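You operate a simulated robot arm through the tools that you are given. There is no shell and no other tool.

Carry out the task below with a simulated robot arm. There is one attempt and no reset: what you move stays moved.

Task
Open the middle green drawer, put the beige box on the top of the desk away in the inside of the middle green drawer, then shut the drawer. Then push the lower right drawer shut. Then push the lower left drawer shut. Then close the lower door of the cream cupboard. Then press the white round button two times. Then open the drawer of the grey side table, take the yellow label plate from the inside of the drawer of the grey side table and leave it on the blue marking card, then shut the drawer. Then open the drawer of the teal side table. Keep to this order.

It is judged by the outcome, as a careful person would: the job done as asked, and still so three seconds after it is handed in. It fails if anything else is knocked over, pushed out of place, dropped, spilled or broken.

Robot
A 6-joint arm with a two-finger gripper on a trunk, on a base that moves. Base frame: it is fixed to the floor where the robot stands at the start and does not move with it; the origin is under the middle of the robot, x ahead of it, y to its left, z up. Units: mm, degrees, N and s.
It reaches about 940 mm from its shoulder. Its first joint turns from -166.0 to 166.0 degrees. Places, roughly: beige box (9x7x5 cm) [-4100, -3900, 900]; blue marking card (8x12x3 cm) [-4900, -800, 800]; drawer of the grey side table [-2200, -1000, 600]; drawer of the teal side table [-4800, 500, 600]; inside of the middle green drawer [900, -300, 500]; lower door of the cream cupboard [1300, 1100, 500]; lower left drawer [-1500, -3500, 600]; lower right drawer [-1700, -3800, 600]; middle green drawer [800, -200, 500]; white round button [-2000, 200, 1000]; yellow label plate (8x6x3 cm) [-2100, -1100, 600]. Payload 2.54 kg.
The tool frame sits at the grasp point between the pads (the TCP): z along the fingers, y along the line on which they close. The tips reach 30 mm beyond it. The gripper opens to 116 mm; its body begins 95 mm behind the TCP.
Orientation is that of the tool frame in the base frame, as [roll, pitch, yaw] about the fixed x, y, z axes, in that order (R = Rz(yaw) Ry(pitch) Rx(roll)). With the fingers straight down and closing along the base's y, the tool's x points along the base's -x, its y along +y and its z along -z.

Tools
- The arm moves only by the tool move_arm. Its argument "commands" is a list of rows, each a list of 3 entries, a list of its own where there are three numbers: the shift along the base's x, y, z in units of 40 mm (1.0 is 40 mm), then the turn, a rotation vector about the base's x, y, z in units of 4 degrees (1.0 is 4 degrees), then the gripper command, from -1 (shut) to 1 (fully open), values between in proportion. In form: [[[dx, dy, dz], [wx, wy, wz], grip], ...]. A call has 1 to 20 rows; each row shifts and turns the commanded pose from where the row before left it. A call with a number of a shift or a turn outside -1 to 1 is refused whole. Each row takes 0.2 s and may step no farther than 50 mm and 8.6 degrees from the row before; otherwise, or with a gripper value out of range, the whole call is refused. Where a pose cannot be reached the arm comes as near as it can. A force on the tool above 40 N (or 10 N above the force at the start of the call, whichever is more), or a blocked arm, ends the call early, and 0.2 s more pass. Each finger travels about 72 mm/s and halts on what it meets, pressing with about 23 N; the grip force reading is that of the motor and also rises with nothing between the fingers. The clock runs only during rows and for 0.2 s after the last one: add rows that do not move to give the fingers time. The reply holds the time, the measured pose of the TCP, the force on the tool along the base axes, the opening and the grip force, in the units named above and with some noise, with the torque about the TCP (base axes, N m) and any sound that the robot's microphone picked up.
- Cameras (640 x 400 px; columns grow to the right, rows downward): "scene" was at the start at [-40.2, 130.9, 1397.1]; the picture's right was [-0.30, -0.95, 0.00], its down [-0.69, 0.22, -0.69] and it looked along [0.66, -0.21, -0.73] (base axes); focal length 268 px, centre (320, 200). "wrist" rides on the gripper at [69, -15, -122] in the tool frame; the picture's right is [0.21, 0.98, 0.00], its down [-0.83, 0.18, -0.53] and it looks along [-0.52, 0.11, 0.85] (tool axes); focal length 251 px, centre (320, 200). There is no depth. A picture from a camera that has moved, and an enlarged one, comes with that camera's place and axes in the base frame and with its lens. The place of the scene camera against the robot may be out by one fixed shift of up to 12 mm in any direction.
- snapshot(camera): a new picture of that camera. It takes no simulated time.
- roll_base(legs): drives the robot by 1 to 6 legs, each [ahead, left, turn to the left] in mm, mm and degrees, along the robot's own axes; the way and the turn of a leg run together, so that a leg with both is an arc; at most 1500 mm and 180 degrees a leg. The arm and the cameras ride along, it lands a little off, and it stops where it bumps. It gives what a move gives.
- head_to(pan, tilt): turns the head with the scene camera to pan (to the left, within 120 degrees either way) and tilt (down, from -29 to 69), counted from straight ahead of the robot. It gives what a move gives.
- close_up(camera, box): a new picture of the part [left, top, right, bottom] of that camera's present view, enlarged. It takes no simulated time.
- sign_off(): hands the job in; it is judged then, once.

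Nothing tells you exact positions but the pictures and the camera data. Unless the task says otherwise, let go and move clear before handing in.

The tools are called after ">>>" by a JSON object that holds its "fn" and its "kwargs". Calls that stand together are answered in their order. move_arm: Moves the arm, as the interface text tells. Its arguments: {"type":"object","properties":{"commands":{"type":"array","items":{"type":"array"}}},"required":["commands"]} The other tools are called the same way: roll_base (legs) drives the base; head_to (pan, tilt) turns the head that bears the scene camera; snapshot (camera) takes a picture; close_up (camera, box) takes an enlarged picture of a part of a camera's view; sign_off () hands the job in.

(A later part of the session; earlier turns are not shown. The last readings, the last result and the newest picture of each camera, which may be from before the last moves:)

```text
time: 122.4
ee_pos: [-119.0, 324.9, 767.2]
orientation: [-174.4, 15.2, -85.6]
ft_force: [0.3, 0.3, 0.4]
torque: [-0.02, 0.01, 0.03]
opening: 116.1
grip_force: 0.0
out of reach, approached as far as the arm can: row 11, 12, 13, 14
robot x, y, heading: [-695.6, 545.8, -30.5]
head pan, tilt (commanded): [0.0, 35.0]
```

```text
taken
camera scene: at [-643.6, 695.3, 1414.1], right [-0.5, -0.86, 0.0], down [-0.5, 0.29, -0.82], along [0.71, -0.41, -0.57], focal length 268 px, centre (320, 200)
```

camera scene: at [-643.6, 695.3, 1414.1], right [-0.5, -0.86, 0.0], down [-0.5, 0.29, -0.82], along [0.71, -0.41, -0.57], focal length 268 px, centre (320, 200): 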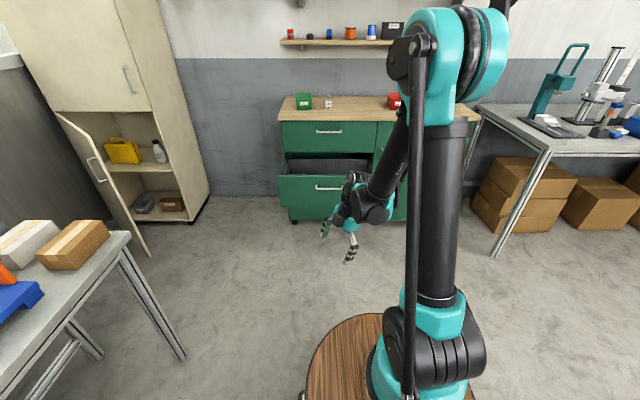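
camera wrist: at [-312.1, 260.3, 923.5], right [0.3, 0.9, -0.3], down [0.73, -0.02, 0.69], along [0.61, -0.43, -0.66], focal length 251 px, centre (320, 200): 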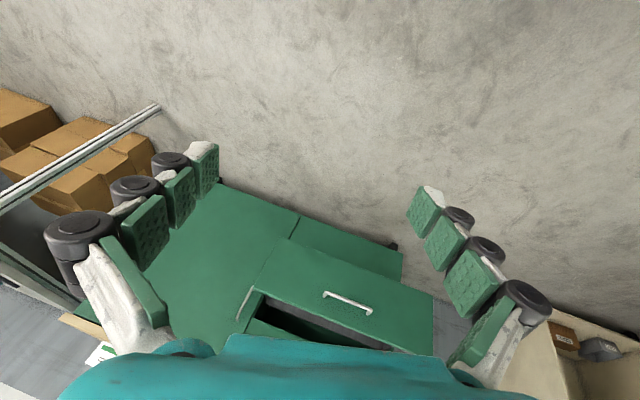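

The limit is symmetric: straight down is only reachable with the forearm joint near zero, bending straight down through the forearm line. I'll roll back to hand-forward and then pitch straight down in the arm's own plane.

>>> {"fn": "move_arm", "kwargs": {"commands": [[[0.211, 0.181, 0.14], [0.671, -0.012, -0.995], 1], [[0.211, 0.181, 0.14], [0.671, -0.012, -0.995], 1], [[0.211, 0.181, 0.14], [0.671, -0.012, -0.995], 1], [[0.211, 0.181, 0.14], [0.671, -0.012, -0.995], 1], [[0.211, 0.181, 0.14], [0.671, -0.012, -0.995], 1], [[0.211, 0.181, 0.14], [0.671, -0.012, -0.995], 1], [[0.211, 0.181, 0.14], [0.671, -0.012, -0.995], 1], [[0.211, 0.181, 0.14], [0.671, -0.012, -0.995], 1], [[0.211, 0.181, 0.14], [0.671, -0.012, -0.995], 1], [[0.211, 0.181, 0.14], [0.671, -0.012, -0.995], 1], [[0.25, -0.067, 0.171], [0.671, -0.012, -0.995], 1], [[0.25, -0.067, 0.171], [0.671, -0.012, -0.995], 1], [[0.25, -0.067, 0.171], [0.671, -0.012, -0.995], 1], [[0.25, -0.067, 0.171], [0.671, -0.012, -0.995], 1], [[0.25, -0.067, 0.171], [0.671, -0.012, -0.995], 1], [[0.25, -0.067, 0.171], [0.671, -0.012, -0.995], 1], [[0.25, -0.067, 0.171], [0.671, -0.012, -0.995], 1], [[0.25, -0.067, 0.171], [0.671, -0.012, -0.995], 1], [[0.25, -0.067, 0.171], [0.671, -0.012, -0.995], 1], [[0.25, -0.067, 0.171], [0.671, -0.012, -0.995], 1]]}}

>>> {"fn": "move_arm", "kwargs": {"commands": [[[0.127, -0.27, 0.089], [0.671, -0.012, -0.995], 1], [[0.127, -0.27, 0.089], [0.671, -0.012, -0.995], 1], [[0.127, -0.27, 0.089], [0.671, -0.012, -0.995], 1], [[0.127, -0.27, 0.089], [0.671, -0.012, -0.995], 1], [[0.127, -0.27, 0.089], [0.671, -0.012, -0.995], 1], [[0.127, -0.27, 0.089], [0.671, -0.012, -0.995], 1], [[0.127, -0.27, 0.089], [0.671, -0.012, -0.995], 1], [[0.127, -0.27, 0.089], [0.671, -0.012, -0.995], 1], [[0.127, -0.27, 0.089], [0.671, -0.012, -0.995], 1], [[0.127, -0.27, 0.089], [0.671, -0.012, -0.995], 1], [[0.127, -0.27, 0.089], [0.671, -0.012, -0.995], 1]]}}

>>> {"fn": "snapshot", "kwargs": {"camera": "scene"}}

```text
time: 126.6
ee_pos: [63.3, 368.3, 889.9]
orientation: [141.6, 48.7, 163.9]
ft_force: [0.6, -0.2, 0.1]
torque: [-0.01, 0.01, 0.01]
opening: 115.8
grip_force: 0.0
robot x, y, heading: [-694.3, 545.2, -30.0]
head pan, tilt (commanded): [0.0, 35.0]
```

```text
time: 129.0
ee_pos: [85.7, 198.6, 927.2]
orientation: [114.7, 31.9, 108.5]
ft_force: [-0.5, 0.0, 0.0]
torque: [-0.01, 0.02, 0.02]
opening: 116.2
grip_force: 0.2
out of reach, approached as far as the arm can: row 8, 9, 10, 11
robot x, y, heading: [-694.2, 541.7, -30.3]
head pan, tilt (commanded): [0.0, 35.0]
```

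```text
taken
camera scene: at [-643.6, 695.2, 1414.1], right [-0.5, -0.86, 0.0], down [-0.5, 0.29, -0.82], along [0.71, -0.41, -0.57], focal length 268 px, centre (320, 200)
```

scene: 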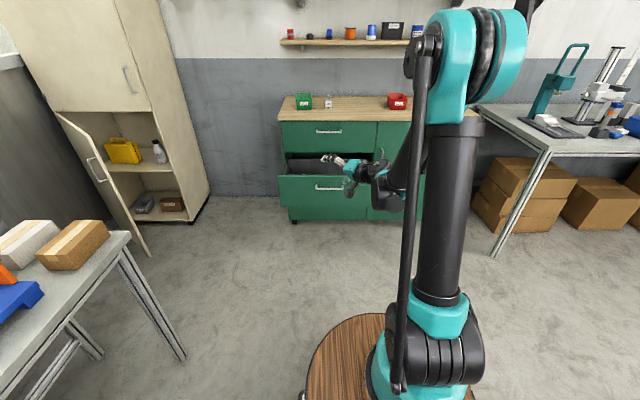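

>>> {"fn": "move_arm", "kwargs": {"commands": [[[-0.293, -0.128, -0.349], [-0.169, 0.985, -0.222], 1], [[-0.293, -0.128, -0.349], [-0.169, 0.985, -0.222], 1], [[-0.293, -0.128, -0.349], [-0.169, 0.985, -0.222], 1], [[-0.293, -0.128, -0.349], [-0.169, 0.985, -0.222], 1], [[-0.293, -0.128, -0.349], [-0.169, 0.985, -0.222], 1], [[-0.293, -0.128, -0.349], [-0.169, 0.985, -0.222], 1], [[-0.293, -0.128, -0.349], [-0.169, 0.985, -0.222], 1], [[-0.293, -0.128, -0.349], [-0.169, 0.985, -0.222], 1], [[-0.293, -0.128, -0.349], [-0.169, 0.985, -0.222], 1], [[-0.293, -0.128, -0.349], [-0.169, 0.985, -0.222], 1]]}}

>>> {"fn": "snapshot", "kwargs": {"camera": "scene"}}

```text
time: 131.2
ee_pos: [-183.0, 2.0, 787.3]
orientation: [158.0, 21.8, 120.3]
ft_force: [-0.4, -0.5, 0.4]
torque: [-0.02, -0.04, -0.01]
opening: 116.2
grip_force: 0.1
out of reach, approached as far as the arm can: row 1, 2, 3, 4, 5, 6, 7, 8, 9, 10
robot x, y, heading: [-694.3, 546.6, -29.9]
head pan, tilt (commanded): [0.0, 35.0]
```

```text
taken
camera scene: at [-643.6, 695.2, 1414.1], right [-0.5, -0.86, 0.0], down [-0.5, 0.29, -0.82], along [0.71, -0.41, -0.57], focal length 268 px, centre (320, 200)
```

scene: 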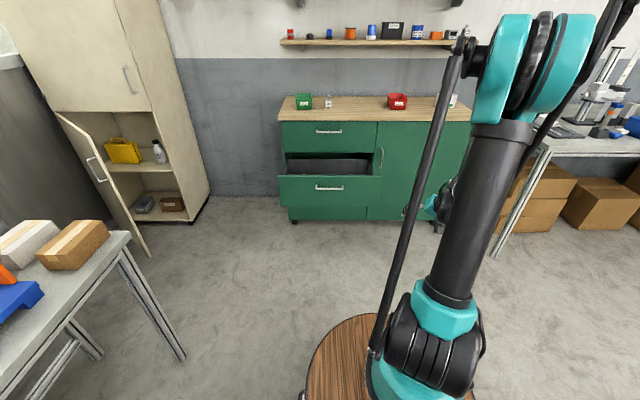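

>>> {"fn": "move_arm", "kwargs": {"commands": [[[-0.474, 0.334, 0.0875], [-0.005, 0.77, 0.62], 1], [[-0.474, 0.334, 0.0875], [-0.005, 0.77, 0.62], 1], [[-0.474, 0.334, 0.0875], [-0.005, 0.77, 0.62], 1], [[-0.474, 0.334, 0.0875], [-0.005, 0.77, 0.62], 1], [[-0.474, 0.334, 0.0875], [-0.005, 0.77, 0.62], 1], [[-0.474, 0.334, 0.0875], [-0.005, 0.77, 0.62], 1], [[-0.474, 0.334, 0.0875], [-0.005, 0.77, 0.62], 1], [[-0.474, 0.334, 0.0875], [-0.005, 0.77, 0.62], 1], [[-0.474, 0.334, 0.0875], [-0.005, 0.77, 0.62], 1], [[-0.474, 0.334, 0.0875], [-0.005, 0.77, 0.62], 1]]}}

>>> {"fn": "snapshot", "kwargs": {"camera": "scene"}}

```text
time: 133.4
ee_pos: [-391.1, 125.9, 822.2]
orientation: [166.6, 9.4, 148.2]
ft_force: [0.2, 0.7, 0.6]
torque: [0.0, -0.02, -0.01]
opening: 116.0
grip_force: 0.1
out of reach, approached as far as the arm can: row 4, 5, 6, 7, 9, 10
robot x, y, heading: [-697.0, 544.4, -30.3]
head pan, tilt (commanded): [0.0, 35.0]
```

```text
taken
camera scene: at [-643.6, 695.1, 1414.1], right [-0.5, -0.86, 0.0], down [-0.5, 0.29, -0.82], along [0.71, -0.41, -0.57], focal length 268 px, centre (320, 200)
```

scene: 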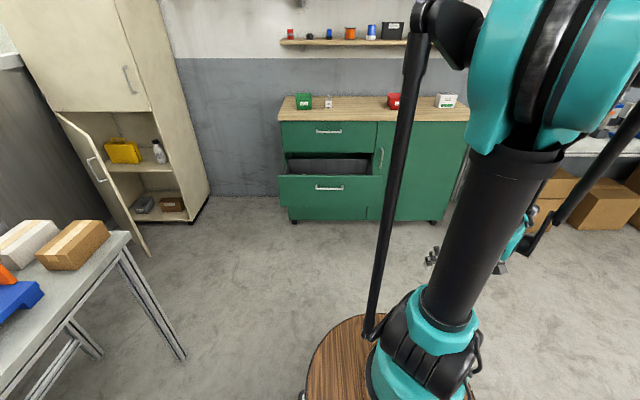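

The fingers can only come within about 15° of straight down, which I can work with by choosing the roll and heading to match. The arm is now compact enough to travel, so I'll drive down the aisle toward the desk with the beige box and look around on the way.

>>> {"fn": "roll_base", "kwargs": {"legs": [[275, -423, 0], [0, 0, -90], [1200, 350, 0], [900, 0, 0]]}}

>>> {"fn": "head_to", "kwargs": {"pan": 0, "tilt": 20}}

>>> {"fn": "snapshot", "kwargs": {"camera": "scene"}}

>>> {"fn": "head_to", "kwargs": {"pan": -50, "tilt": 20}}

>>> {"fn": "snapshot", "kwargs": {"camera": "scene"}}

```text
time: 150.4
ee_pos: [-1849.5, -2252.6, 821.5]
orientation: [166.7, 9.6, 57.8]
ft_force: [-0.1, 0.3, -0.8]
torque: [-0.01, 0.01, -0.03]
opening: 115.8
grip_force: 0.1
robot x, y, heading: [-1428.1, -1952.0, -120.6]
head pan, tilt (commanded): [0.0, 35.0]
```

```text
time: 151.2
ee_pos: [-1848.6, -2251.1, 823.4]
orientation: [166.7, 9.5, 57.8]
ft_force: [0.7, -0.3, -0.7]
torque: [-0.01, 0.01, -0.02]
opening: 116.1
grip_force: 0.1
robot x, y, heading: [-1429.5, -1952.2, -120.5]
head pan, tilt (commanded): [0.0, 20.0]
```

```text
taken
camera scene: at [-1281.7, -1999.1, 1437.9], right [-0.86, 0.51, 0.0], down [0.17, 0.29, -0.94], along [-0.48, -0.81, -0.34], focal length 268 px, centre (320, 200)
```

scene: 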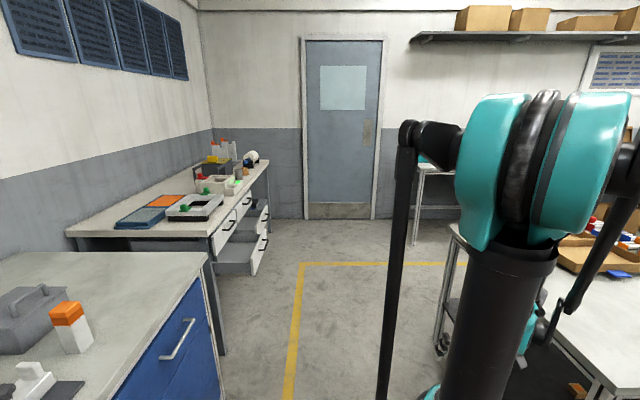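

```text
time: 152.4
ee_pos: [-1849.0, -2251.9, 822.3]
orientation: [166.6, 9.5, 57.8]
ft_force: [-0.3, -0.6, -0.1]
torque: [-0.01, 0.01, 0.0]
opening: 116.2
grip_force: 0.1
robot x, y, heading: [-1427.9, -1953.2, -120.3]
head pan, tilt (commanded): [-50.0, 20.0]
```

```text
taken
camera scene: at [-1326.1, -1934.2, 1437.9], right [-0.16, 0.99, 0.0], down [0.34, 0.06, -0.94], along [-0.93, -0.15, -0.34], focal length 268 px, centre (320, 200)
```

scene: 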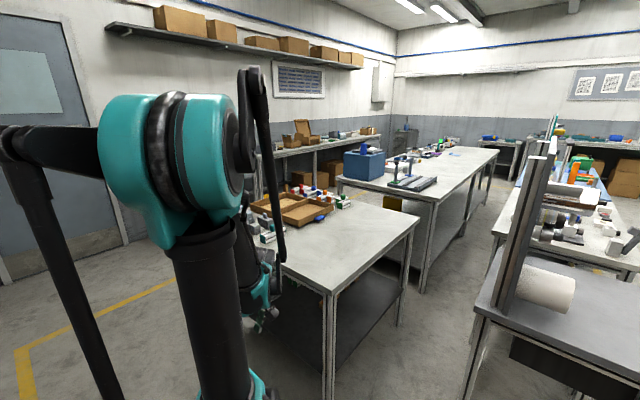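

>>> {"fn": "roll_base", "kwargs": {"legs": [[1300, 0, 0]]}}

>>> {"fn": "head_to", "kwargs": {"pan": -40, "tilt": 20}}

>>> {"fn": "snapshot", "kwargs": {"camera": "scene"}}

>>> {"fn": "head_to", "kwargs": {"pan": -90, "tilt": 20}}

>>> {"fn": "snapshot", "kwargs": {"camera": "scene"}}

>>> {"fn": "head_to", "kwargs": {"pan": 60, "tilt": 30}}

>>> {"fn": "snapshot", "kwargs": {"camera": "scene"}}

```text
time: 158.9
ee_pos: [-2519.3, -3361.9, 822.1]
orientation: [166.8, 9.5, 57.3]
ft_force: [0.4, -0.1, 1.0]
torque: [0.03, -0.01, 0.01]
opening: 116.3
grip_force: 0.2
robot x, y, heading: [-2093.8, -3065.5, -121.3]
head pan, tilt (commanded): [-50.0, 20.0]
```

```text
time: 159.6
ee_pos: [-2519.1, -3361.7, 822.1]
orientation: [166.7, 9.5, 57.3]
ft_force: [0.3, -0.1, -0.2]
torque: [0.04, 0.01, 0.03]
opening: 116.2
grip_force: 0.0
robot x, y, heading: [-2094.6, -3064.6, -121.2]
head pan, tilt (commanded): [-40.0, 20.0]
```

```text
taken
camera scene: at [-1988.6, -3065.1, 1437.9], right [-0.32, 0.95, 0.0], down [0.32, 0.11, -0.94], along [-0.89, -0.3, -0.34], focal length 268 px, centre (320, 200)
```

scene: 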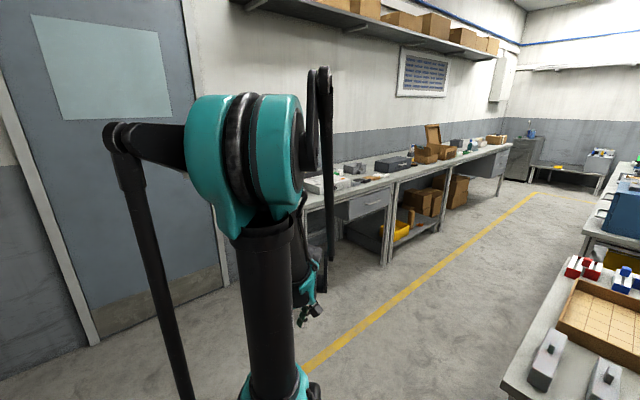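

```text
time: 160.8
ee_pos: [-2517.4, -3361.0, 820.9]
orientation: [166.6, 9.5, 57.3]
ft_force: [0.8, 0.1, 0.3]
torque: [0.0, 0.03, 0.01]
opening: 116.0
grip_force: 0.1
robot x, y, heading: [-2095.2, -3060.4, -121.1]
head pan, tilt (commanded): [-90.0, 20.0]
```

```text
taken
camera scene: at [-1980.1, -2987.0, 1437.9], right [0.52, 0.86, 0.0], down [0.29, -0.18, -0.94], along [-0.8, 0.49, -0.34], focal length 268 px, centre (320, 200)
```

scene: 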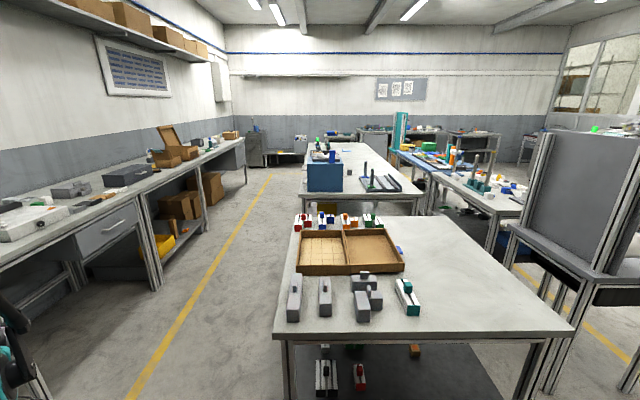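

```text
time: 163.2
ee_pos: [-2517.5, -3361.8, 822.2]
orientation: [166.7, 9.5, 57.3]
ft_force: [0.5, -0.1, -0.6]
torque: [0.04, -0.02, 0.0]
opening: 115.6
grip_force: 0.0
robot x, y, heading: [-2096.2, -3064.1, -121.2]
head pan, tilt (commanded): [60.0, 30.0]
```

```text
taken
camera scene: at [-1856.8, -3114.4, 1421.9], right [-0.88, -0.48, 0.0], down [-0.24, 0.44, -0.87], along [0.42, -0.76, -0.5], focal length 268 px, centre (320, 200)
```

scene: 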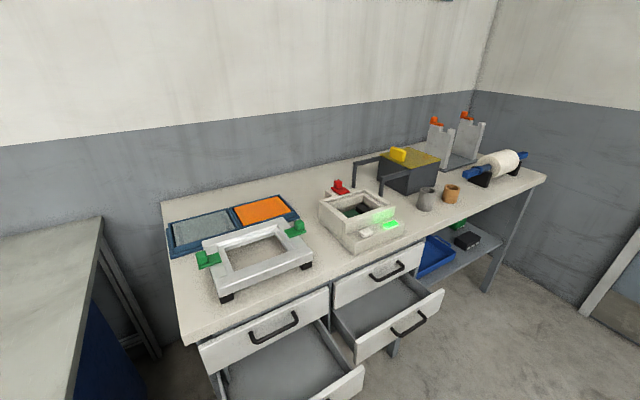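

I can see the two open lower drawers on the desk to my left, and the long desk along the far wall where the beige box should be. I'll move into the open area by the door and turn to face along that desk.

>>> {"fn": "roll_base", "kwargs": {"legs": [[900, -150, 0], [0, 0, -88]]}}

>>> {"fn": "head_to", "kwargs": {"pan": 20, "tilt": 20}}

>>> {"fn": "snapshot", "kwargs": {"camera": "scene"}}

```text
time: 171.7
ee_pos: [-2997.7, -3336.2, 822.1]
orientation: [166.7, 9.5, -31.2]
ft_force: [0.0, -0.2, -0.5]
torque: [-0.01, -0.03, -0.02]
opening: 116.2
grip_force: 0.0
robot x, y, heading: [-2690.6, -3753.7, 150.3]
head pan, tilt (commanded): [60.0, 30.0]
```

```text
time: 172.8
ee_pos: [-2999.3, -3335.7, 822.4]
orientation: [166.7, 9.5, -31.2]
ft_force: [0.9, -1.0, 0.1]
torque: [0.01, -0.02, 0.02]
opening: 116.0
grip_force: 0.0
robot x, y, heading: [-2695.3, -3750.2, 150.2]
head pan, tilt (commanded): [20.0, 20.0]
```

```text
taken
camera scene: at [-2749.1, -3921.2, 1437.9], right [0.17, 0.99, 0.0], down [0.34, -0.06, -0.94], along [-0.93, 0.16, -0.34], focal length 268 px, centre (320, 200)
```

scene: 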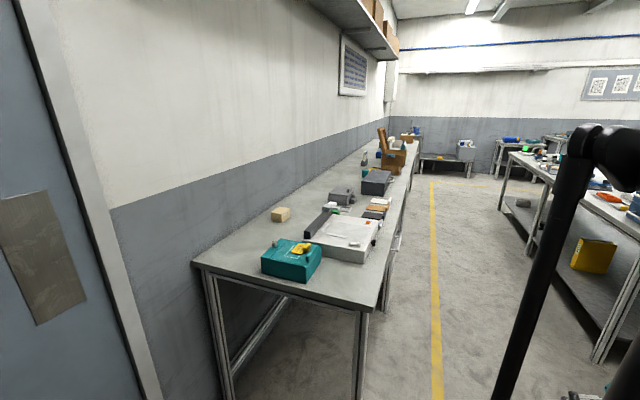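

>>> {"fn": "close_up", "kwargs": {"camera": "scene", "box": [180, 160, 440, 320]}}

>>> {"fn": "head_to", "kwargs": {"pan": 20, "tilt": 40}}

>>> {"fn": "snapshot", "kwargs": {"camera": "scene"}}

```text
2.46 times, centred on (310, 240) of scene
camera zoom: at [-2749.1, -3921.2, 1437.9], right [0.17, 0.99, 0.0], down [0.34, -0.06, -0.94], along [-0.93, 0.16, -0.34], focal length 660 px, centre (345, 102)
```

zoom: 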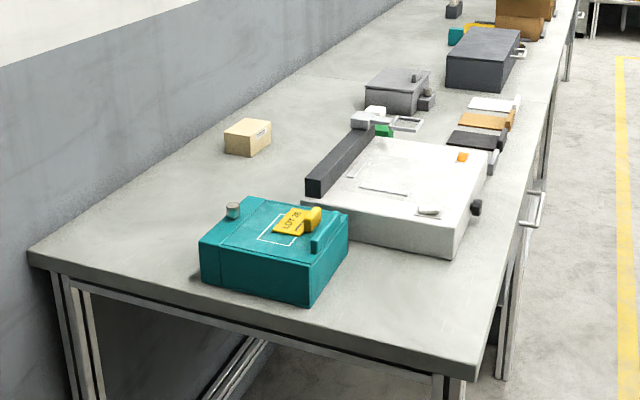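

```text
time: 173.6
ee_pos: [-2998.5, -3336.9, 822.2]
orientation: [166.5, 9.6, -31.3]
ft_force: [-0.7, 0.1, -0.2]
torque: [0.0, 0.01, -0.03]
opening: 115.9
grip_force: 0.1
robot x, y, heading: [-2688.4, -3754.0, 150.4]
head pan, tilt (commanded): [20.0, 40.0]
```

```text
taken
camera scene: at [-2741.1, -3922.5, 1406.6], right [0.17, 0.99, 0.0], down [0.63, -0.11, -0.77], along [-0.76, 0.13, -0.64], focal length 268 px, centre (320, 200)
```

scene: 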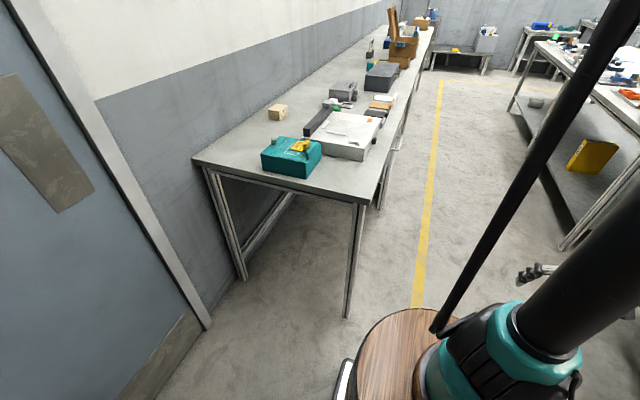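

The beige box sits on the wall side of this desk at about z 846–896, with a teal box and a white device in front of it. To reach it I need the arm in the other lateral mode, so I'll first bring the hand to hand-forward in the free aisle.

>>> {"fn": "move_arm", "kwargs": {"commands": [[[-0.689, 0.307, 0.125], [-0.326, 0.881, -0.767], 1], [[-0.689, 0.307, 0.125], [-0.326, 0.881, -0.767], 1], [[-0.689, 0.307, 0.125], [-0.326, 0.881, -0.767], 1], [[-0.689, 0.307, 0.125], [-0.326, 0.881, -0.767], 1], [[-0.689, 0.307, 0.125], [-0.326, 0.881, -0.767], 1], [[-0.689, 0.307, 0.125], [-0.326, 0.881, -0.767], 1], [[-0.689, 0.307, 0.125], [-0.326, 0.881, -0.767], 1], [[-0.689, 0.307, 0.125], [-0.326, 0.881, -0.767], 1], [[-0.689, 0.307, 0.125], [-0.326, 0.881, -0.767], 1], [[-0.689, 0.307, 0.125], [-0.326, 0.881, -0.767], 1], [[-0.689, 0.307, 0.125], [-0.326, 0.881, -0.767], 1]]}}

>>> {"fn": "move_arm", "kwargs": {"commands": [[[-0.211, 0.034, 0.1], [-0.326, 0.881, -0.767], 1], [[-0.211, 0.034, 0.1], [-0.326, 0.881, -0.767], 1], [[-0.211, 0.034, 0.1], [-0.326, 0.881, -0.767], 1], [[-0.211, 0.034, 0.1], [-0.326, 0.881, -0.767], 1], [[-0.211, 0.034, 0.1], [-0.326, 0.881, -0.767], 1], [[-0.211, 0.034, 0.1], [-0.326, 0.881, -0.767], 1], [[-0.211, 0.034, 0.1], [-0.326, 0.881, -0.767], 1], [[-0.211, 0.034, 0.1], [-0.326, 0.881, -0.767], 1], [[-0.211, 0.034, 0.1], [-0.326, 0.881, -0.767], 1], [[-0.211, 0.034, 0.1], [-0.326, 0.881, -0.767], 1], [[-0.211, 0.034, 0.1], [-0.326, 0.881, -0.767], 1]]}}

>>> {"fn": "snapshot", "kwargs": {"camera": "scene"}}

```text
time: 176.0
ee_pos: [-3291.9, -3195.8, 877.7]
orientation: [125.6, 21.4, -77.1]
ft_force: [0.1, 0.0, 0.1]
torque: [0.03, 0.01, 0.0]
opening: 116.2
grip_force: 0.0
out of reach, approached as far as the arm can: row 11
robot x, y, heading: [-2688.7, -3753.2, 150.3]
head pan, tilt (commanded): [20.0, 40.0]
```

```text
time: 178.4
ee_pos: [-3298.4, -3120.9, 936.1]
orientation: [87.6, 3.1, -119.9]
ft_force: [-0.2, 0.1, 0.3]
torque: [-0.01, -0.04, 0.01]
opening: 116.1
grip_force: 0.1
out of reach, approached as far as the arm can: row 1, 2, 3, 4, 5, 6, 7, 8, 9, 10, 11
robot x, y, heading: [-2689.1, -3753.4, 150.3]
head pan, tilt (commanded): [20.0, 40.0]
```

```text
taken
camera scene: at [-2741.1, -3922.4, 1406.5], right [0.17, 0.99, 0.0], down [0.63, -0.11, -0.77], along [-0.76, 0.13, -0.64], focal length 268 px, centre (320, 200)
```

scene: 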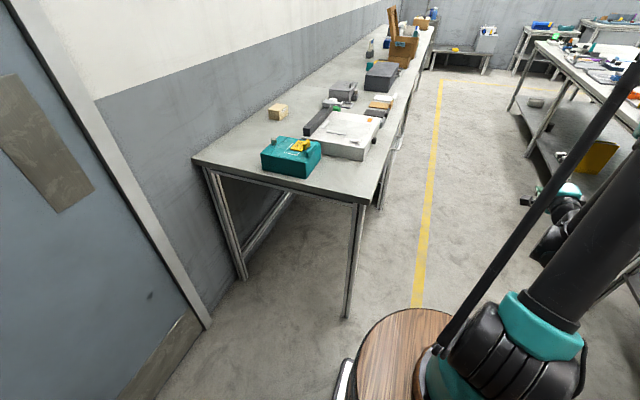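

>>> {"fn": "move_arm", "kwargs": {"commands": [[[-0.465, -0.814, 0], [0, 0, 0], 1], [[-0.465, -0.814, 0], [0, 0, 0], 1], [[-0.465, -0.814, 0], [0, 0, 0], 1], [[-0.465, -0.814, 0], [0, 0, 0], 1], [[-0.465, -0.814, 0], [0, 0, 0], 1], [[-0.465, -0.814, 0], [0, 0, 0], 1], [[-0.465, -0.814, 0], [0, 0, 0], 1], [[-0.465, -0.814, 0], [0, 0, 0], 1]]}}

>>> {"fn": "snapshot", "kwargs": {"camera": "scene"}}

```text
time: 180.2
ee_pos: [-3438.1, -3343.6, 974.4]
orientation: [84.9, 18.7, -119.7]
ft_force: [0.9, 1.0, -1.9]
torque: [0.11, 0.07, 0.14]
opening: 115.9
grip_force: 0.1
out of reach, approached as far as the arm can: row 1, 2, 3, 4, 6, 7
robot x, y, heading: [-2687.9, -3753.5, 150.2]
head pan, tilt (commanded): [20.0, 40.0]
```

```text
taken
camera scene: at [-2741.2, -3922.3, 1406.5], right [0.17, 0.99, 0.0], down [0.63, -0.11, -0.77], along [-0.76, 0.13, -0.64], focal length 268 px, centre (320, 200)
```

scene: 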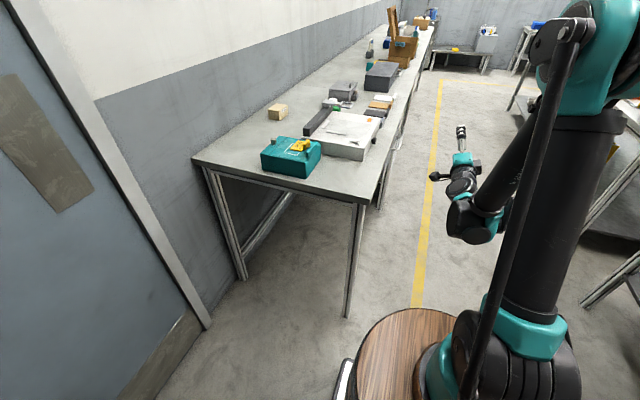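

>>> {"fn": "move_arm", "kwargs": {"commands": [[[-0.175, -0.101, 0.3], [-0.983, 0.562, 0], 1], [[-0.175, -0.101, 0.3], [-0.983, 0.562, 0], 1], [[-0.175, -0.101, 0.3], [-0.983, 0.562, 0], 1], [[-0.175, -0.101, 0.3], [-0.983, 0.562, 0], 1], [[-0.175, -0.101, 0.3], [-0.983, 0.562, 0], 1], [[-0.175, -0.101, 0.3], [-0.983, 0.562, 0], 1], [[-0.175, -0.101, 0.3], [-0.983, 0.562, 0], 1], [[-0.175, -0.101, 0.3], [-0.983, 0.562, 0], 1], [[-0.175, -0.101, 0.3], [-0.983, 0.562, 0], 1], [[-0.175, -0.101, 0.3], [-0.983, 0.562, 0], 1], [[-0.175, -0.101, 0.3], [-0.983, 0.562, 0], 1], [[-0.175, -0.101, 0.3], [-0.983, 0.562, 0], 1]]}}

>>> {"fn": "move_arm", "kwargs": {"commands": [[[-0.175, -0.101, 0], [-0.983, 0.562, 0], 1], [[-0.175, -0.101, 0], [-0.983, 0.562, 0], 1], [[-0.175, -0.101, 0], [-0.983, 0.562, 0], 1], [[-0.175, -0.101, 0], [-0.983, 0.562, 0], 1], [[-0.175, -0.101, 0], [-0.983, 0.562, 0], 1], [[-0.175, -0.101, 0], [-0.983, 0.562, 0], 1], [[-0.175, -0.101, 0], [-0.983, 0.562, 0], 1], [[-0.175, -0.101, 0], [-0.983, 0.562, 0], 1], [[-0.175, -0.101, 0], [-0.983, 0.562, 0], 1], [[-0.175, -0.101, 0], [-0.983, 0.562, 0], 1], [[-0.175, -0.101, 0], [-0.983, 0.562, 0], 1], [[-0.175, -0.101, 0], [-0.983, 0.562, 0], 1]]}}

>>> {"fn": "snapshot", "kwargs": {"camera": "scene"}}

```text
time: 182.8
ee_pos: [-3518.4, -3384.6, 1106.8]
orientation: [88.1, -51.4, -119.8]
ft_force: [0.1, 0.0, -0.3]
torque: [-0.01, 0.03, -0.01]
opening: 115.9
grip_force: 0.0
robot x, y, heading: [-2691.1, -3750.2, 150.3]
head pan, tilt (commanded): [20.0, 40.0]
```

```text
time: 185.4
ee_pos: [-3603.0, -3433.0, 1106.3]
orientation: [-91.9, -74.2, 60.1]
ft_force: [1.2, -0.3, 0.4]
torque: [0.02, 0.02, 0.01]
opening: 115.9
grip_force: 0.0
robot x, y, heading: [-2690.0, -3751.8, 150.4]
head pan, tilt (commanded): [20.0, 40.0]
```

```text
taken
camera scene: at [-2741.1, -3922.5, 1406.5], right [0.17, 0.99, 0.0], down [0.63, -0.11, -0.77], along [-0.76, 0.13, -0.64], focal length 268 px, centre (320, 200)
```

scene: 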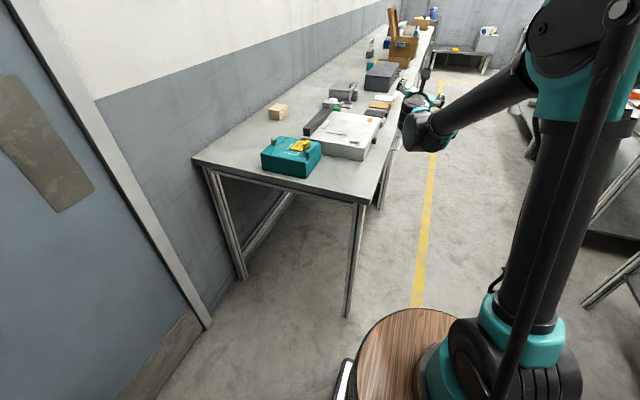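

>>> {"fn": "move_arm", "kwargs": {"commands": [[[0, 0, 0], [0.857, -0.49, 0], 1], [[0, 0, 0], [0.857, -0.49, 0], 1], [[0, 0, 0], [0.857, -0.49, 0], 1], [[0, 0, 0], [0.857, -0.49, 0], 1], [[0, 0, 0], [-0.477, -0.836, 0], 1], [[0, 0, 0], [-0.477, -0.836, 0], 1], [[0, 0, 0], [-0.477, -0.836, 0], 1], [[0, 0, 0], [-0.477, -0.836, 0], 1], [[0, 0, 0], [-0.477, -0.836, 0], 1], [[0, 0, 0], [-0.477, -0.836, 0], 1], [[0, 0, 0], [-0.477, -0.836, 0], 1], [[0, 0, 0], [-0.477, -0.836, 0], 1], [[0, 0, 0], [-0.477, -0.836, 0], 1], [[0, 0, 0], [-0.477, -0.836, 0], 1], [[0, 0, 0], [-0.477, -0.836, 0], 1], [[0, 0, 0], [-0.477, -0.836, 0], 1]]}}

>>> {"fn": "snapshot", "kwargs": {"camera": "scene"}}

>>> {"fn": "snapshot", "kwargs": {"camera": "wrist"}}

```text
time: 188.8
ee_pos: [-3602.8, -3432.0, 1106.9]
orientation: [178.0, -43.9, 150.4]
ft_force: [0.5, -0.6, -1.3]
torque: [-0.02, 0.02, -0.01]
opening: 116.1
grip_force: 0.0
robot x, y, heading: [-2689.7, -3753.4, 150.6]
head pan, tilt (commanded): [20.0, 40.0]
```

```text
taken
camera scene: at [-2741.1, -3922.6, 1406.5], right [0.17, 0.99, 0.0], down [0.63, -0.11, -0.77], along [-0.76, 0.13, -0.64], focal length 268 px, centre (320, 200)
```

scene: 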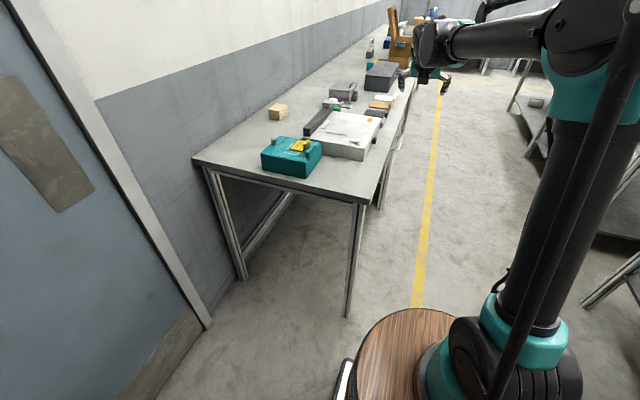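

```text
taken
camera wrist: at [-3583.1, -3467.0, 1242.6], right [0.37, 0.91, 0.17], down [0.92, -0.34, -0.18], along [-0.11, 0.23, -0.97], focal length 251 px, centre (320, 200)
```

wrist: 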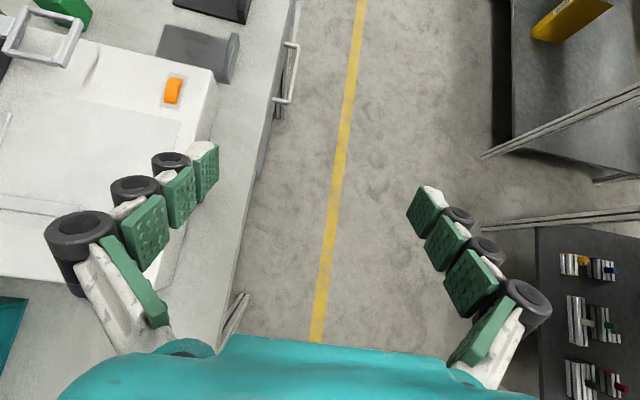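

The hand now points 45° down and forward with the camera on top, which suits the pick. I'll slide sideways to the end of the desk so the box is in reach.

>>> {"fn": "roll_base", "kwargs": {"legs": [[0, 630, -0.5], [140, 0, 0]]}}

>>> {"fn": "snapshot", "kwargs": {"camera": "wrist"}}

>>> {"fn": "snapshot", "kwargs": {"camera": "scene"}}

```text
time: 193.2
ee_pos: [-4031.3, -3890.0, 1106.1]
orientation: [178.0, -44.0, 149.6]
ft_force: [0.8, -0.5, -0.7]
torque: [-0.01, 0.03, 0.01]
opening: 116.1
grip_force: 0.1
robot x, y, heading: [-3121.9, -4222.5, 149.7]
head pan, tilt (commanded): [20.0, 40.0]
```

```text
taken
camera wrist: at [-4012.3, -3925.0, 1242.6], right [0.38, 0.91, 0.17], down [0.92, -0.35, -0.18], along [-0.11, 0.23, -0.97], focal length 251 px, centre (320, 200)
```

wrist: 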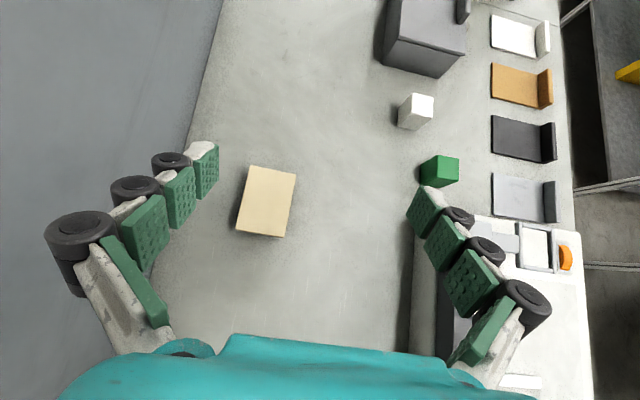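

```text
taken
camera scene: at [-3176.4, -4391.3, 1406.5], right [0.18, 0.98, 0.0], down [0.63, -0.12, -0.77], along [-0.75, 0.14, -0.64], focal length 268 px, centre (320, 200)
```

scene: 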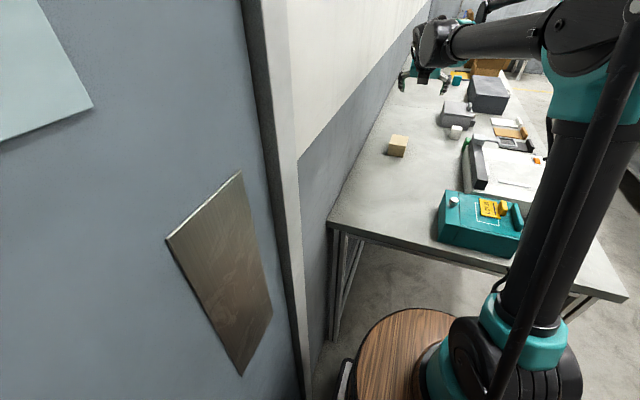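

>>> {"fn": "move_arm", "kwargs": {"commands": [[[-0.23, -0.108, -0.73], [0, 0, 0], 1], [[-0.23, -0.108, -0.73], [0, 0, 0], 1], [[-0.23, -0.108, -0.73], [0, 0, 0], 1], [[-0.23, -0.108, -0.73], [0, 0, 0], 1], [[-0.23, -0.108, -0.73], [0, 0, 0], 1]]}}

>>> {"fn": "snapshot", "kwargs": {"camera": "wrist"}}

>>> {"fn": "snapshot", "kwargs": {"camera": "scene"}}

```text
time: 194.4
ee_pos: [-4077.8, -3912.6, 962.1]
orientation: [178.2, -43.9, 149.6]
ft_force: [-1.2, -0.1, -0.3]
torque: [0.01, 0.03, 0.05]
opening: 116.0
grip_force: 0.1
robot x, y, heading: [-3127.2, -4222.2, 149.9]
head pan, tilt (commanded): [20.0, 40.0]
```

```text
taken
camera wrist: at [-4058.4, -3946.6, 1096.2], right [0.38, 0.91, 0.17], down [0.92, -0.35, -0.18], along [-0.11, 0.23, -0.97], focal length 251 px, centre (320, 200)
```

wrist: 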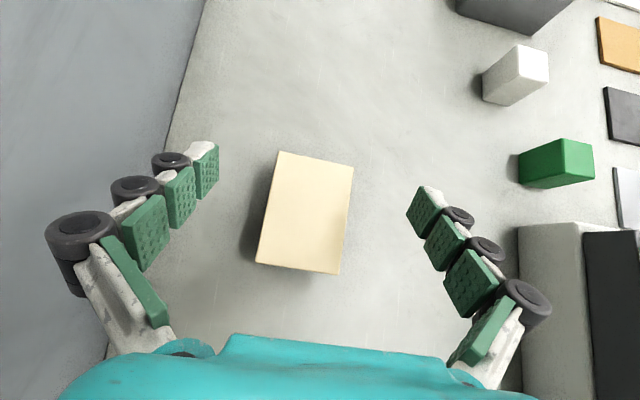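

```text
taken
camera scene: at [-3176.3, -4391.3, 1406.5], right [0.18, 0.98, 0.0], down [0.63, -0.12, -0.77], along [-0.75, 0.14, -0.64], focal length 268 px, centre (320, 200)
```

scene: 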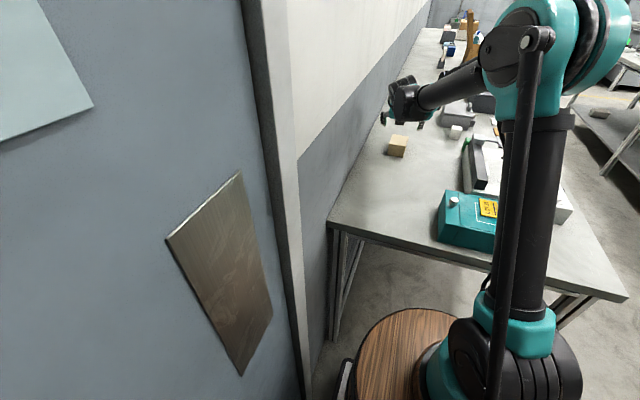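

>>> {"fn": "move_arm", "kwargs": {"commands": [[[0, 0, -0.5], [0, 0, 0], 1], [[0, 0, -0.5], [0, 0, 0], 1], [[0, 0, -0.5], [0, 0, 0], 1], [[0, 0, -0.5], [0, 0, 0], 1]]}}

>>> {"fn": "snapshot", "kwargs": {"camera": "wrist"}}

>>> {"fn": "close_up", "kwargs": {"camera": "scene", "box": [350, 50, 500, 200]}}

```text
time: 195.4
ee_pos: [-4076.8, -3913.4, 881.5]
orientation: [178.0, -43.9, 149.6]
ft_force: [0.7, 0.7, 0.3]
torque: [0.01, 0.0, 0.04]
opening: 115.9
grip_force: 0.0
robot x, y, heading: [-3125.7, -4221.4, 149.6]
head pan, tilt (commanded): [20.0, 40.0]
```

```text
taken
camera wrist: at [-4058.3, -3947.3, 1016.9], right [0.38, 0.91, 0.17], down [0.92, -0.35, -0.18], along [-0.11, 0.23, -0.97], focal length 251 px, centre (320, 200)
```

wrist: 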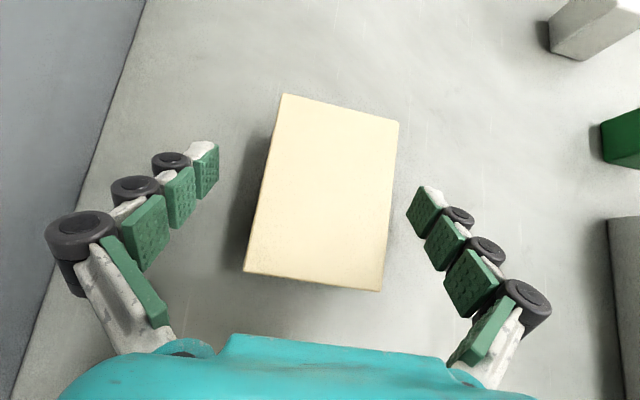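

```text
2.67 times, centred on (425, 125) of scene
camera zoom: at [-3176.3, -4391.4, 1406.5], right [0.18, 0.98, 0.0], down [0.63, -0.12, -0.77], along [-0.75, 0.14, -0.64], focal length 715 px, centre (40, 400)
```

zoom: 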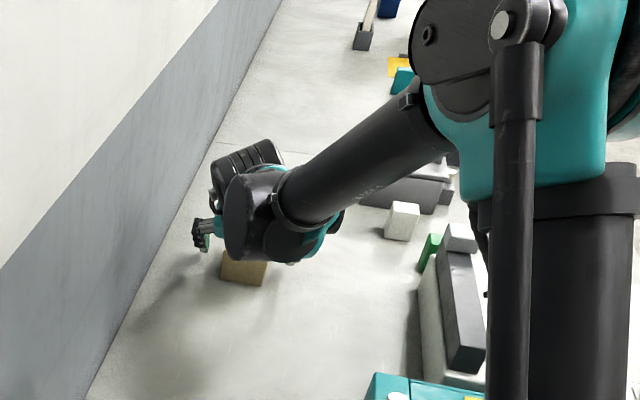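

>>> {"fn": "move_arm", "kwargs": {"commands": [[[0, 0, 0], [0, 0, 0], -1], [[0, 0, 0], [0, 0, 0], -1], [[0, 0, 0], [0, 0, 0], -1], [[0, 0, 0], [0, 0, 0], -1], [[0, 0, 0], [0, 0, 0], -1], [[0, 0, 0], [0, 0, 0], -1]]}}

>>> {"fn": "snapshot", "kwargs": {"camera": "wrist"}}

```text
time: 196.8
ee_pos: [-4078.6, -3912.9, 882.0]
orientation: [178.0, -43.9, 149.7]
ft_force: [0.1, 1.4, 2.5]
torque: [-0.12, -0.02, 0.02]
opening: 64.5
grip_force: 23.0
robot x, y, heading: [-3121.8, -4220.1, 149.5]
head pan, tilt (commanded): [20.0, 40.0]
```

```text
taken
camera wrist: at [-4058.3, -3947.2, 1017.2], right [0.38, 0.91, 0.17], down [0.92, -0.35, -0.18], along [-0.11, 0.23, -0.97], focal length 251 px, centre (320, 200)
```

wrist: 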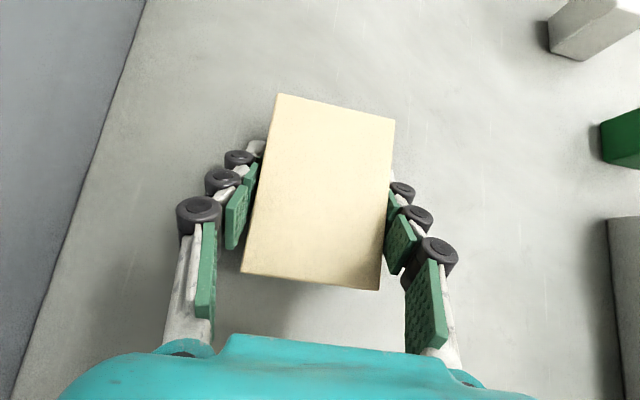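

>>> {"fn": "move_arm", "kwargs": {"commands": [[[0, 0, 0.3], [0, 0, 0], -1], [[0, 0, 0.5], [0, 0, 0], -1], [[0, 0, 0.6], [0, 0, 0], -1], [[0, 0, 0.7], [0, 0, 0], -1], [[0, 0, 0.7], [0, 0, 0], -1], [[0, 0, 0.7], [0, 0, 0], -1], [[0, 0, 0.7], [0, 0, 0], -1], [[0, 0, 0.7], [0, 0, 0], -1]]}}

>>> {"fn": "snapshot", "kwargs": {"camera": "wrist"}}

```text
time: 198.6
ee_pos: [-4076.8, -3912.5, 1077.5]
orientation: [178.0, -43.9, 149.7]
ft_force: [-0.4, -1.0, -2.4]
torque: [0.01, 0.02, -0.03]
opening: 64.5
grip_force: 22.9
robot x, y, heading: [-3121.2, -4220.7, 149.6]
head pan, tilt (commanded): [20.0, 40.0]
```

```text
taken
camera wrist: at [-4057.7, -3947.2, 1212.4], right [0.38, 0.91, 0.17], down [0.92, -0.35, -0.18], along [-0.11, 0.23, -0.97], focal length 251 px, centre (320, 200)
```

wrist: 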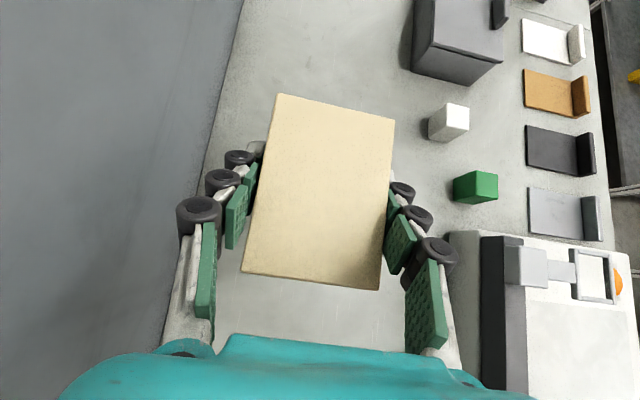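

The box is in the gripper. I'll back out of the desk area and then tuck the arm a little for the drive back.

>>> {"fn": "roll_base", "kwargs": {"legs": [[-140, 0, 0], [0, -630, 0]]}}

```text
time: 203.1
ee_pos: [-3640.2, -3444.1, 1076.1]
orientation: [178.1, -43.8, 149.7]
ft_force: [0.1, 0.0, -2.0]
torque: [-0.03, 0.02, -0.04]
opening: 64.0
grip_force: 22.7
robot x, y, heading: [-2690.3, -3749.7, 149.8]
head pan, tilt (commanded): [20.0, 40.0]
```

>>> {"fn": "move_arm", "kwargs": {"commands": [[[0.839, 0, -0.09], [0, 0, 0], -1], [[0.839, 0, -0.09], [0, 0, 0], -1], [[0.839, 0, -0.09], [0, 0, 0], -1], [[0.839, 0, -0.09], [0, 0, 0], -1], [[0.839, 0, -0.09], [0, 0, 0], -1], [[0.839, 0, -0.09], [0, 0, 0], -1], [[0.839, 0, -0.09], [0, 0, 0], -1]]}}

>>> {"fn": "roll_base", "kwargs": {"legs": [[0, 0, -90], [1500, -150, 0], [1500, 0, 0], [1250, 280, 0], [0, 0, -89.8]]}}

>>> {"fn": "head_to", "kwargs": {"pan": -10, "tilt": 35}}

>>> {"fn": "snapshot", "kwargs": {"camera": "scene"}}

>>> {"fn": "snapshot", "kwargs": {"camera": "wrist"}}

```text
time: 204.7
ee_pos: [-3405.6, -3443.1, 1052.7]
orientation: [177.9, -43.8, 149.8]
ft_force: [0.1, -0.4, -1.2]
torque: [-0.04, -0.02, -0.04]
opening: 64.3
grip_force: 22.7
robot x, y, heading: [-2686.7, -3749.9, 149.6]
head pan, tilt (commanded): [20.0, 40.0]
```

```text
refused: leg 2 is longer than a leg can be; nothing moved
```

```text
time: 205.6
ee_pos: [-3406.1, -3443.9, 1051.4]
orientation: [178.0, -43.9, 149.6]
ft_force: [0.5, -0.6, -0.5]
torque: [0.04, 0.02, -0.02]
opening: 64.4
grip_force: 23.2
robot x, y, heading: [-2686.8, -3749.6, 149.8]
head pan, tilt (commanded): [-10.0, 35.0]
```

```text
taken
camera scene: at [-2721.5, -3878.0, 1414.1], right [0.65, 0.76, 0.0], down [0.44, -0.37, -0.82], along [-0.63, 0.53, -0.57], focal length 268 px, centre (320, 200)
```

scene: 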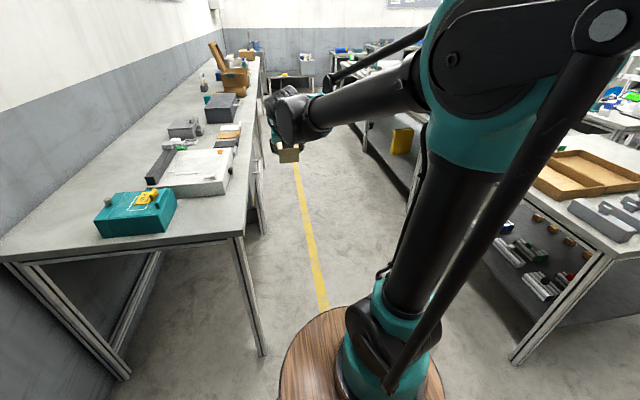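

```text
taken
camera wrist: at [-3385.2, -3478.0, 1187.3], right [0.38, 0.91, 0.17], down [0.92, -0.35, -0.18], along [-0.11, 0.23, -0.97], focal length 251 px, centre (320, 200)
```

wrist: 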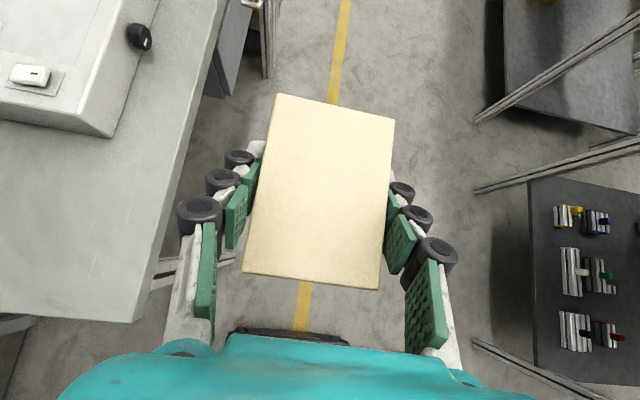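

>>> {"fn": "roll_base", "kwargs": {"legs": [[0, 0, -90], [1450, -150, 0], [1450, 0, 0], [1350, 280, 0], [0, 0, -89.8]]}}

>>> {"fn": "snapshot", "kwargs": {"camera": "scene"}}

>>> {"fn": "snapshot", "kwargs": {"camera": "wrist"}}

```text
time: 233.8
ee_pos: [95.5, -342.5, 1051.7]
orientation: [177.9, -43.9, -31.4]
ft_force: [-0.6, -0.4, -1.1]
torque: [-0.01, -0.02, 0.03]
opening: 64.3
grip_force: 22.9
robot x, y, heading: [-616.7, -21.1, -31.5]
head pan, tilt (commanded): [-10.0, 35.0]
```

```text
taken
camera scene: at [-571.8, 115.8, 1414.1], right [-0.66, -0.75, 0.0], down [-0.43, 0.38, -0.82], along [0.61, -0.54, -0.57], focal length 268 px, centre (320, 200)
```

scene: 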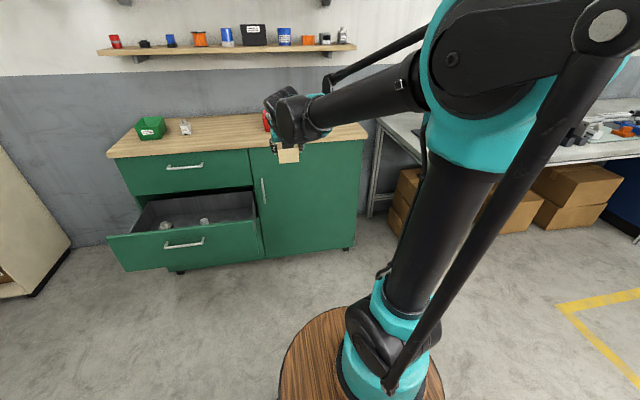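

```text
taken
camera wrist: at [76.5, -308.0, 1187.2], right [-0.4, -0.9, 0.17], down [-0.91, 0.37, -0.18], along [0.1, -0.23, -0.97], focal length 251 px, centre (320, 200)
```

wrist: 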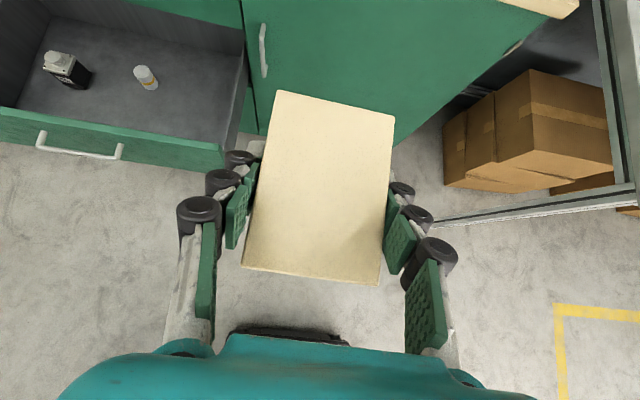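

>>> {"fn": "close_up", "kwargs": {"camera": "scene", "box": [90, 160, 290, 290]}}

>>> {"fn": "close_up", "kwargs": {"camera": "wrist", "box": [0, 0, 300, 190]}}

```text
3.08 times, centred on (190, 225) of scene
camera zoom: at [-571.8, 115.8, 1414.1], right [-0.66, -0.75, 0.0], down [-0.43, 0.38, -0.82], along [0.61, -0.54, -0.57], focal length 825 px, centre (720, 123)
```

zoom: 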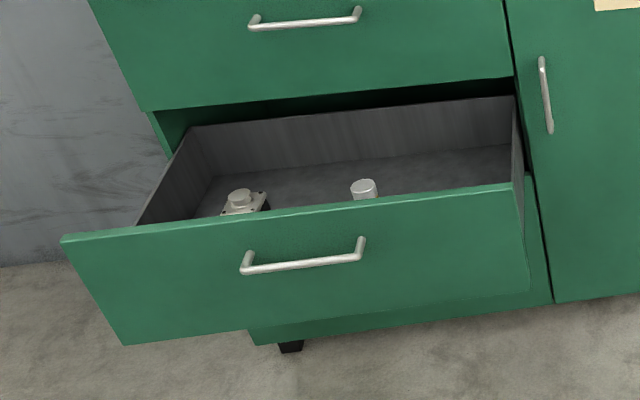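

```text
2.11 times, centred on (150, 95) of wrist
camera zoom: at [76.5, -308.0, 1187.2], right [-0.4, -0.9, 0.17], down [-0.91, 0.37, -0.18], along [0.1, -0.23, -0.97], focal length 529 px, centre (678, 421)
```

zoom: 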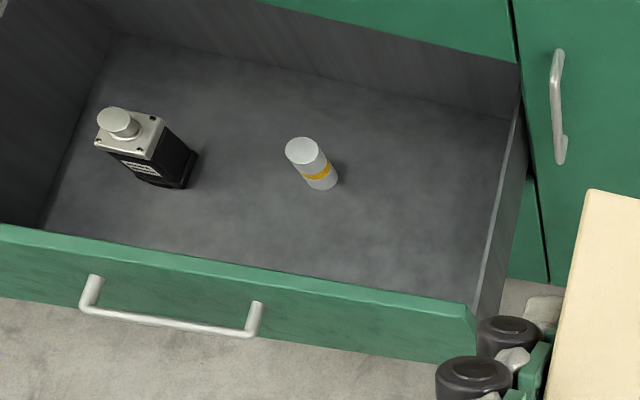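

The drawer holds a motor and a small bottle on its left and middle, so the free spot is on the right side around 50 mm left of the room origin line. I'll position the base in front of the drawer with the arm high.

>>> {"fn": "roll_base", "kwargs": {"legs": [[0, 0, 1.5], [239, 307, 0]]}}

>>> {"fn": "head_to", "kwargs": {"pan": 10, "tilt": 40}}

>>> {"fn": "snapshot", "kwargs": {"camera": "scene"}}

>>> {"fn": "snapshot", "kwargs": {"camera": "wrist"}}

```text
time: 236.7
ee_pos: [463.0, -178.7, 1051.1]
orientation: [178.0, -43.8, -30.0]
ft_force: [0.0, 0.2, -1.6]
torque: [-0.01, 0.02, 0.01]
opening: 64.5
grip_force: 22.7
robot x, y, heading: [-259.3, 124.7, -30.1]
head pan, tilt (commanded): [-10.0, 35.0]
```

```text
time: 237.5
ee_pos: [463.9, -178.4, 1051.5]
orientation: [178.0, -43.7, -30.0]
ft_force: [0.3, -0.6, -2.5]
torque: [-0.01, 0.03, 0.02]
opening: 64.2
grip_force: 23.4
robot x, y, heading: [-260.4, 122.0, -29.8]
head pan, tilt (commanded): [10.0, 40.0]
```

```text
taken
camera scene: at [-202.9, 289.9, 1406.5], right [-0.34, -0.94, 0.0], down [-0.6, 0.22, -0.77], along [0.72, -0.26, -0.64], focal length 268 px, centre (320, 200)
```

scene: 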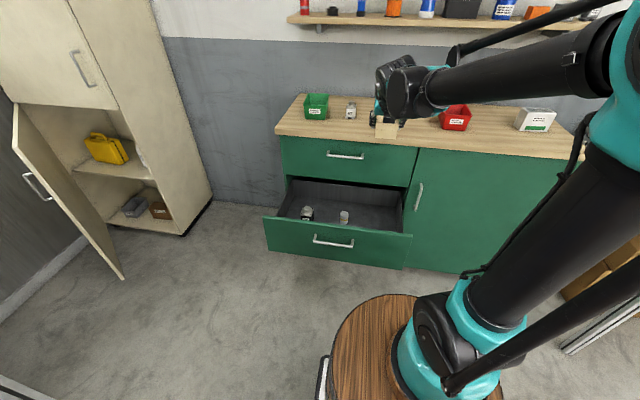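

```text
taken
camera wrist: at [443.6, -144.3, 1187.2], right [-0.37, -0.91, 0.17], down [-0.92, 0.34, -0.18], along [0.11, -0.23, -0.97], focal length 251 px, centre (320, 200)
```

wrist: 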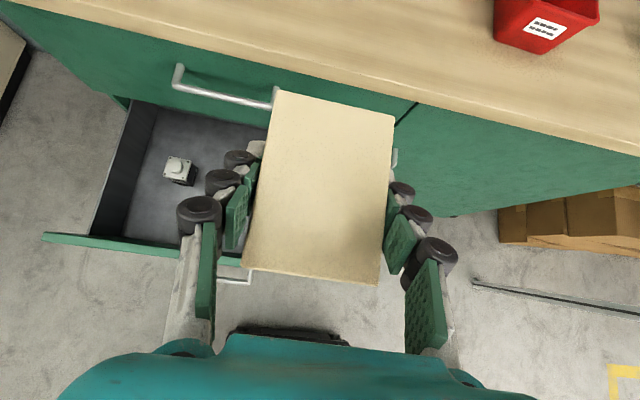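

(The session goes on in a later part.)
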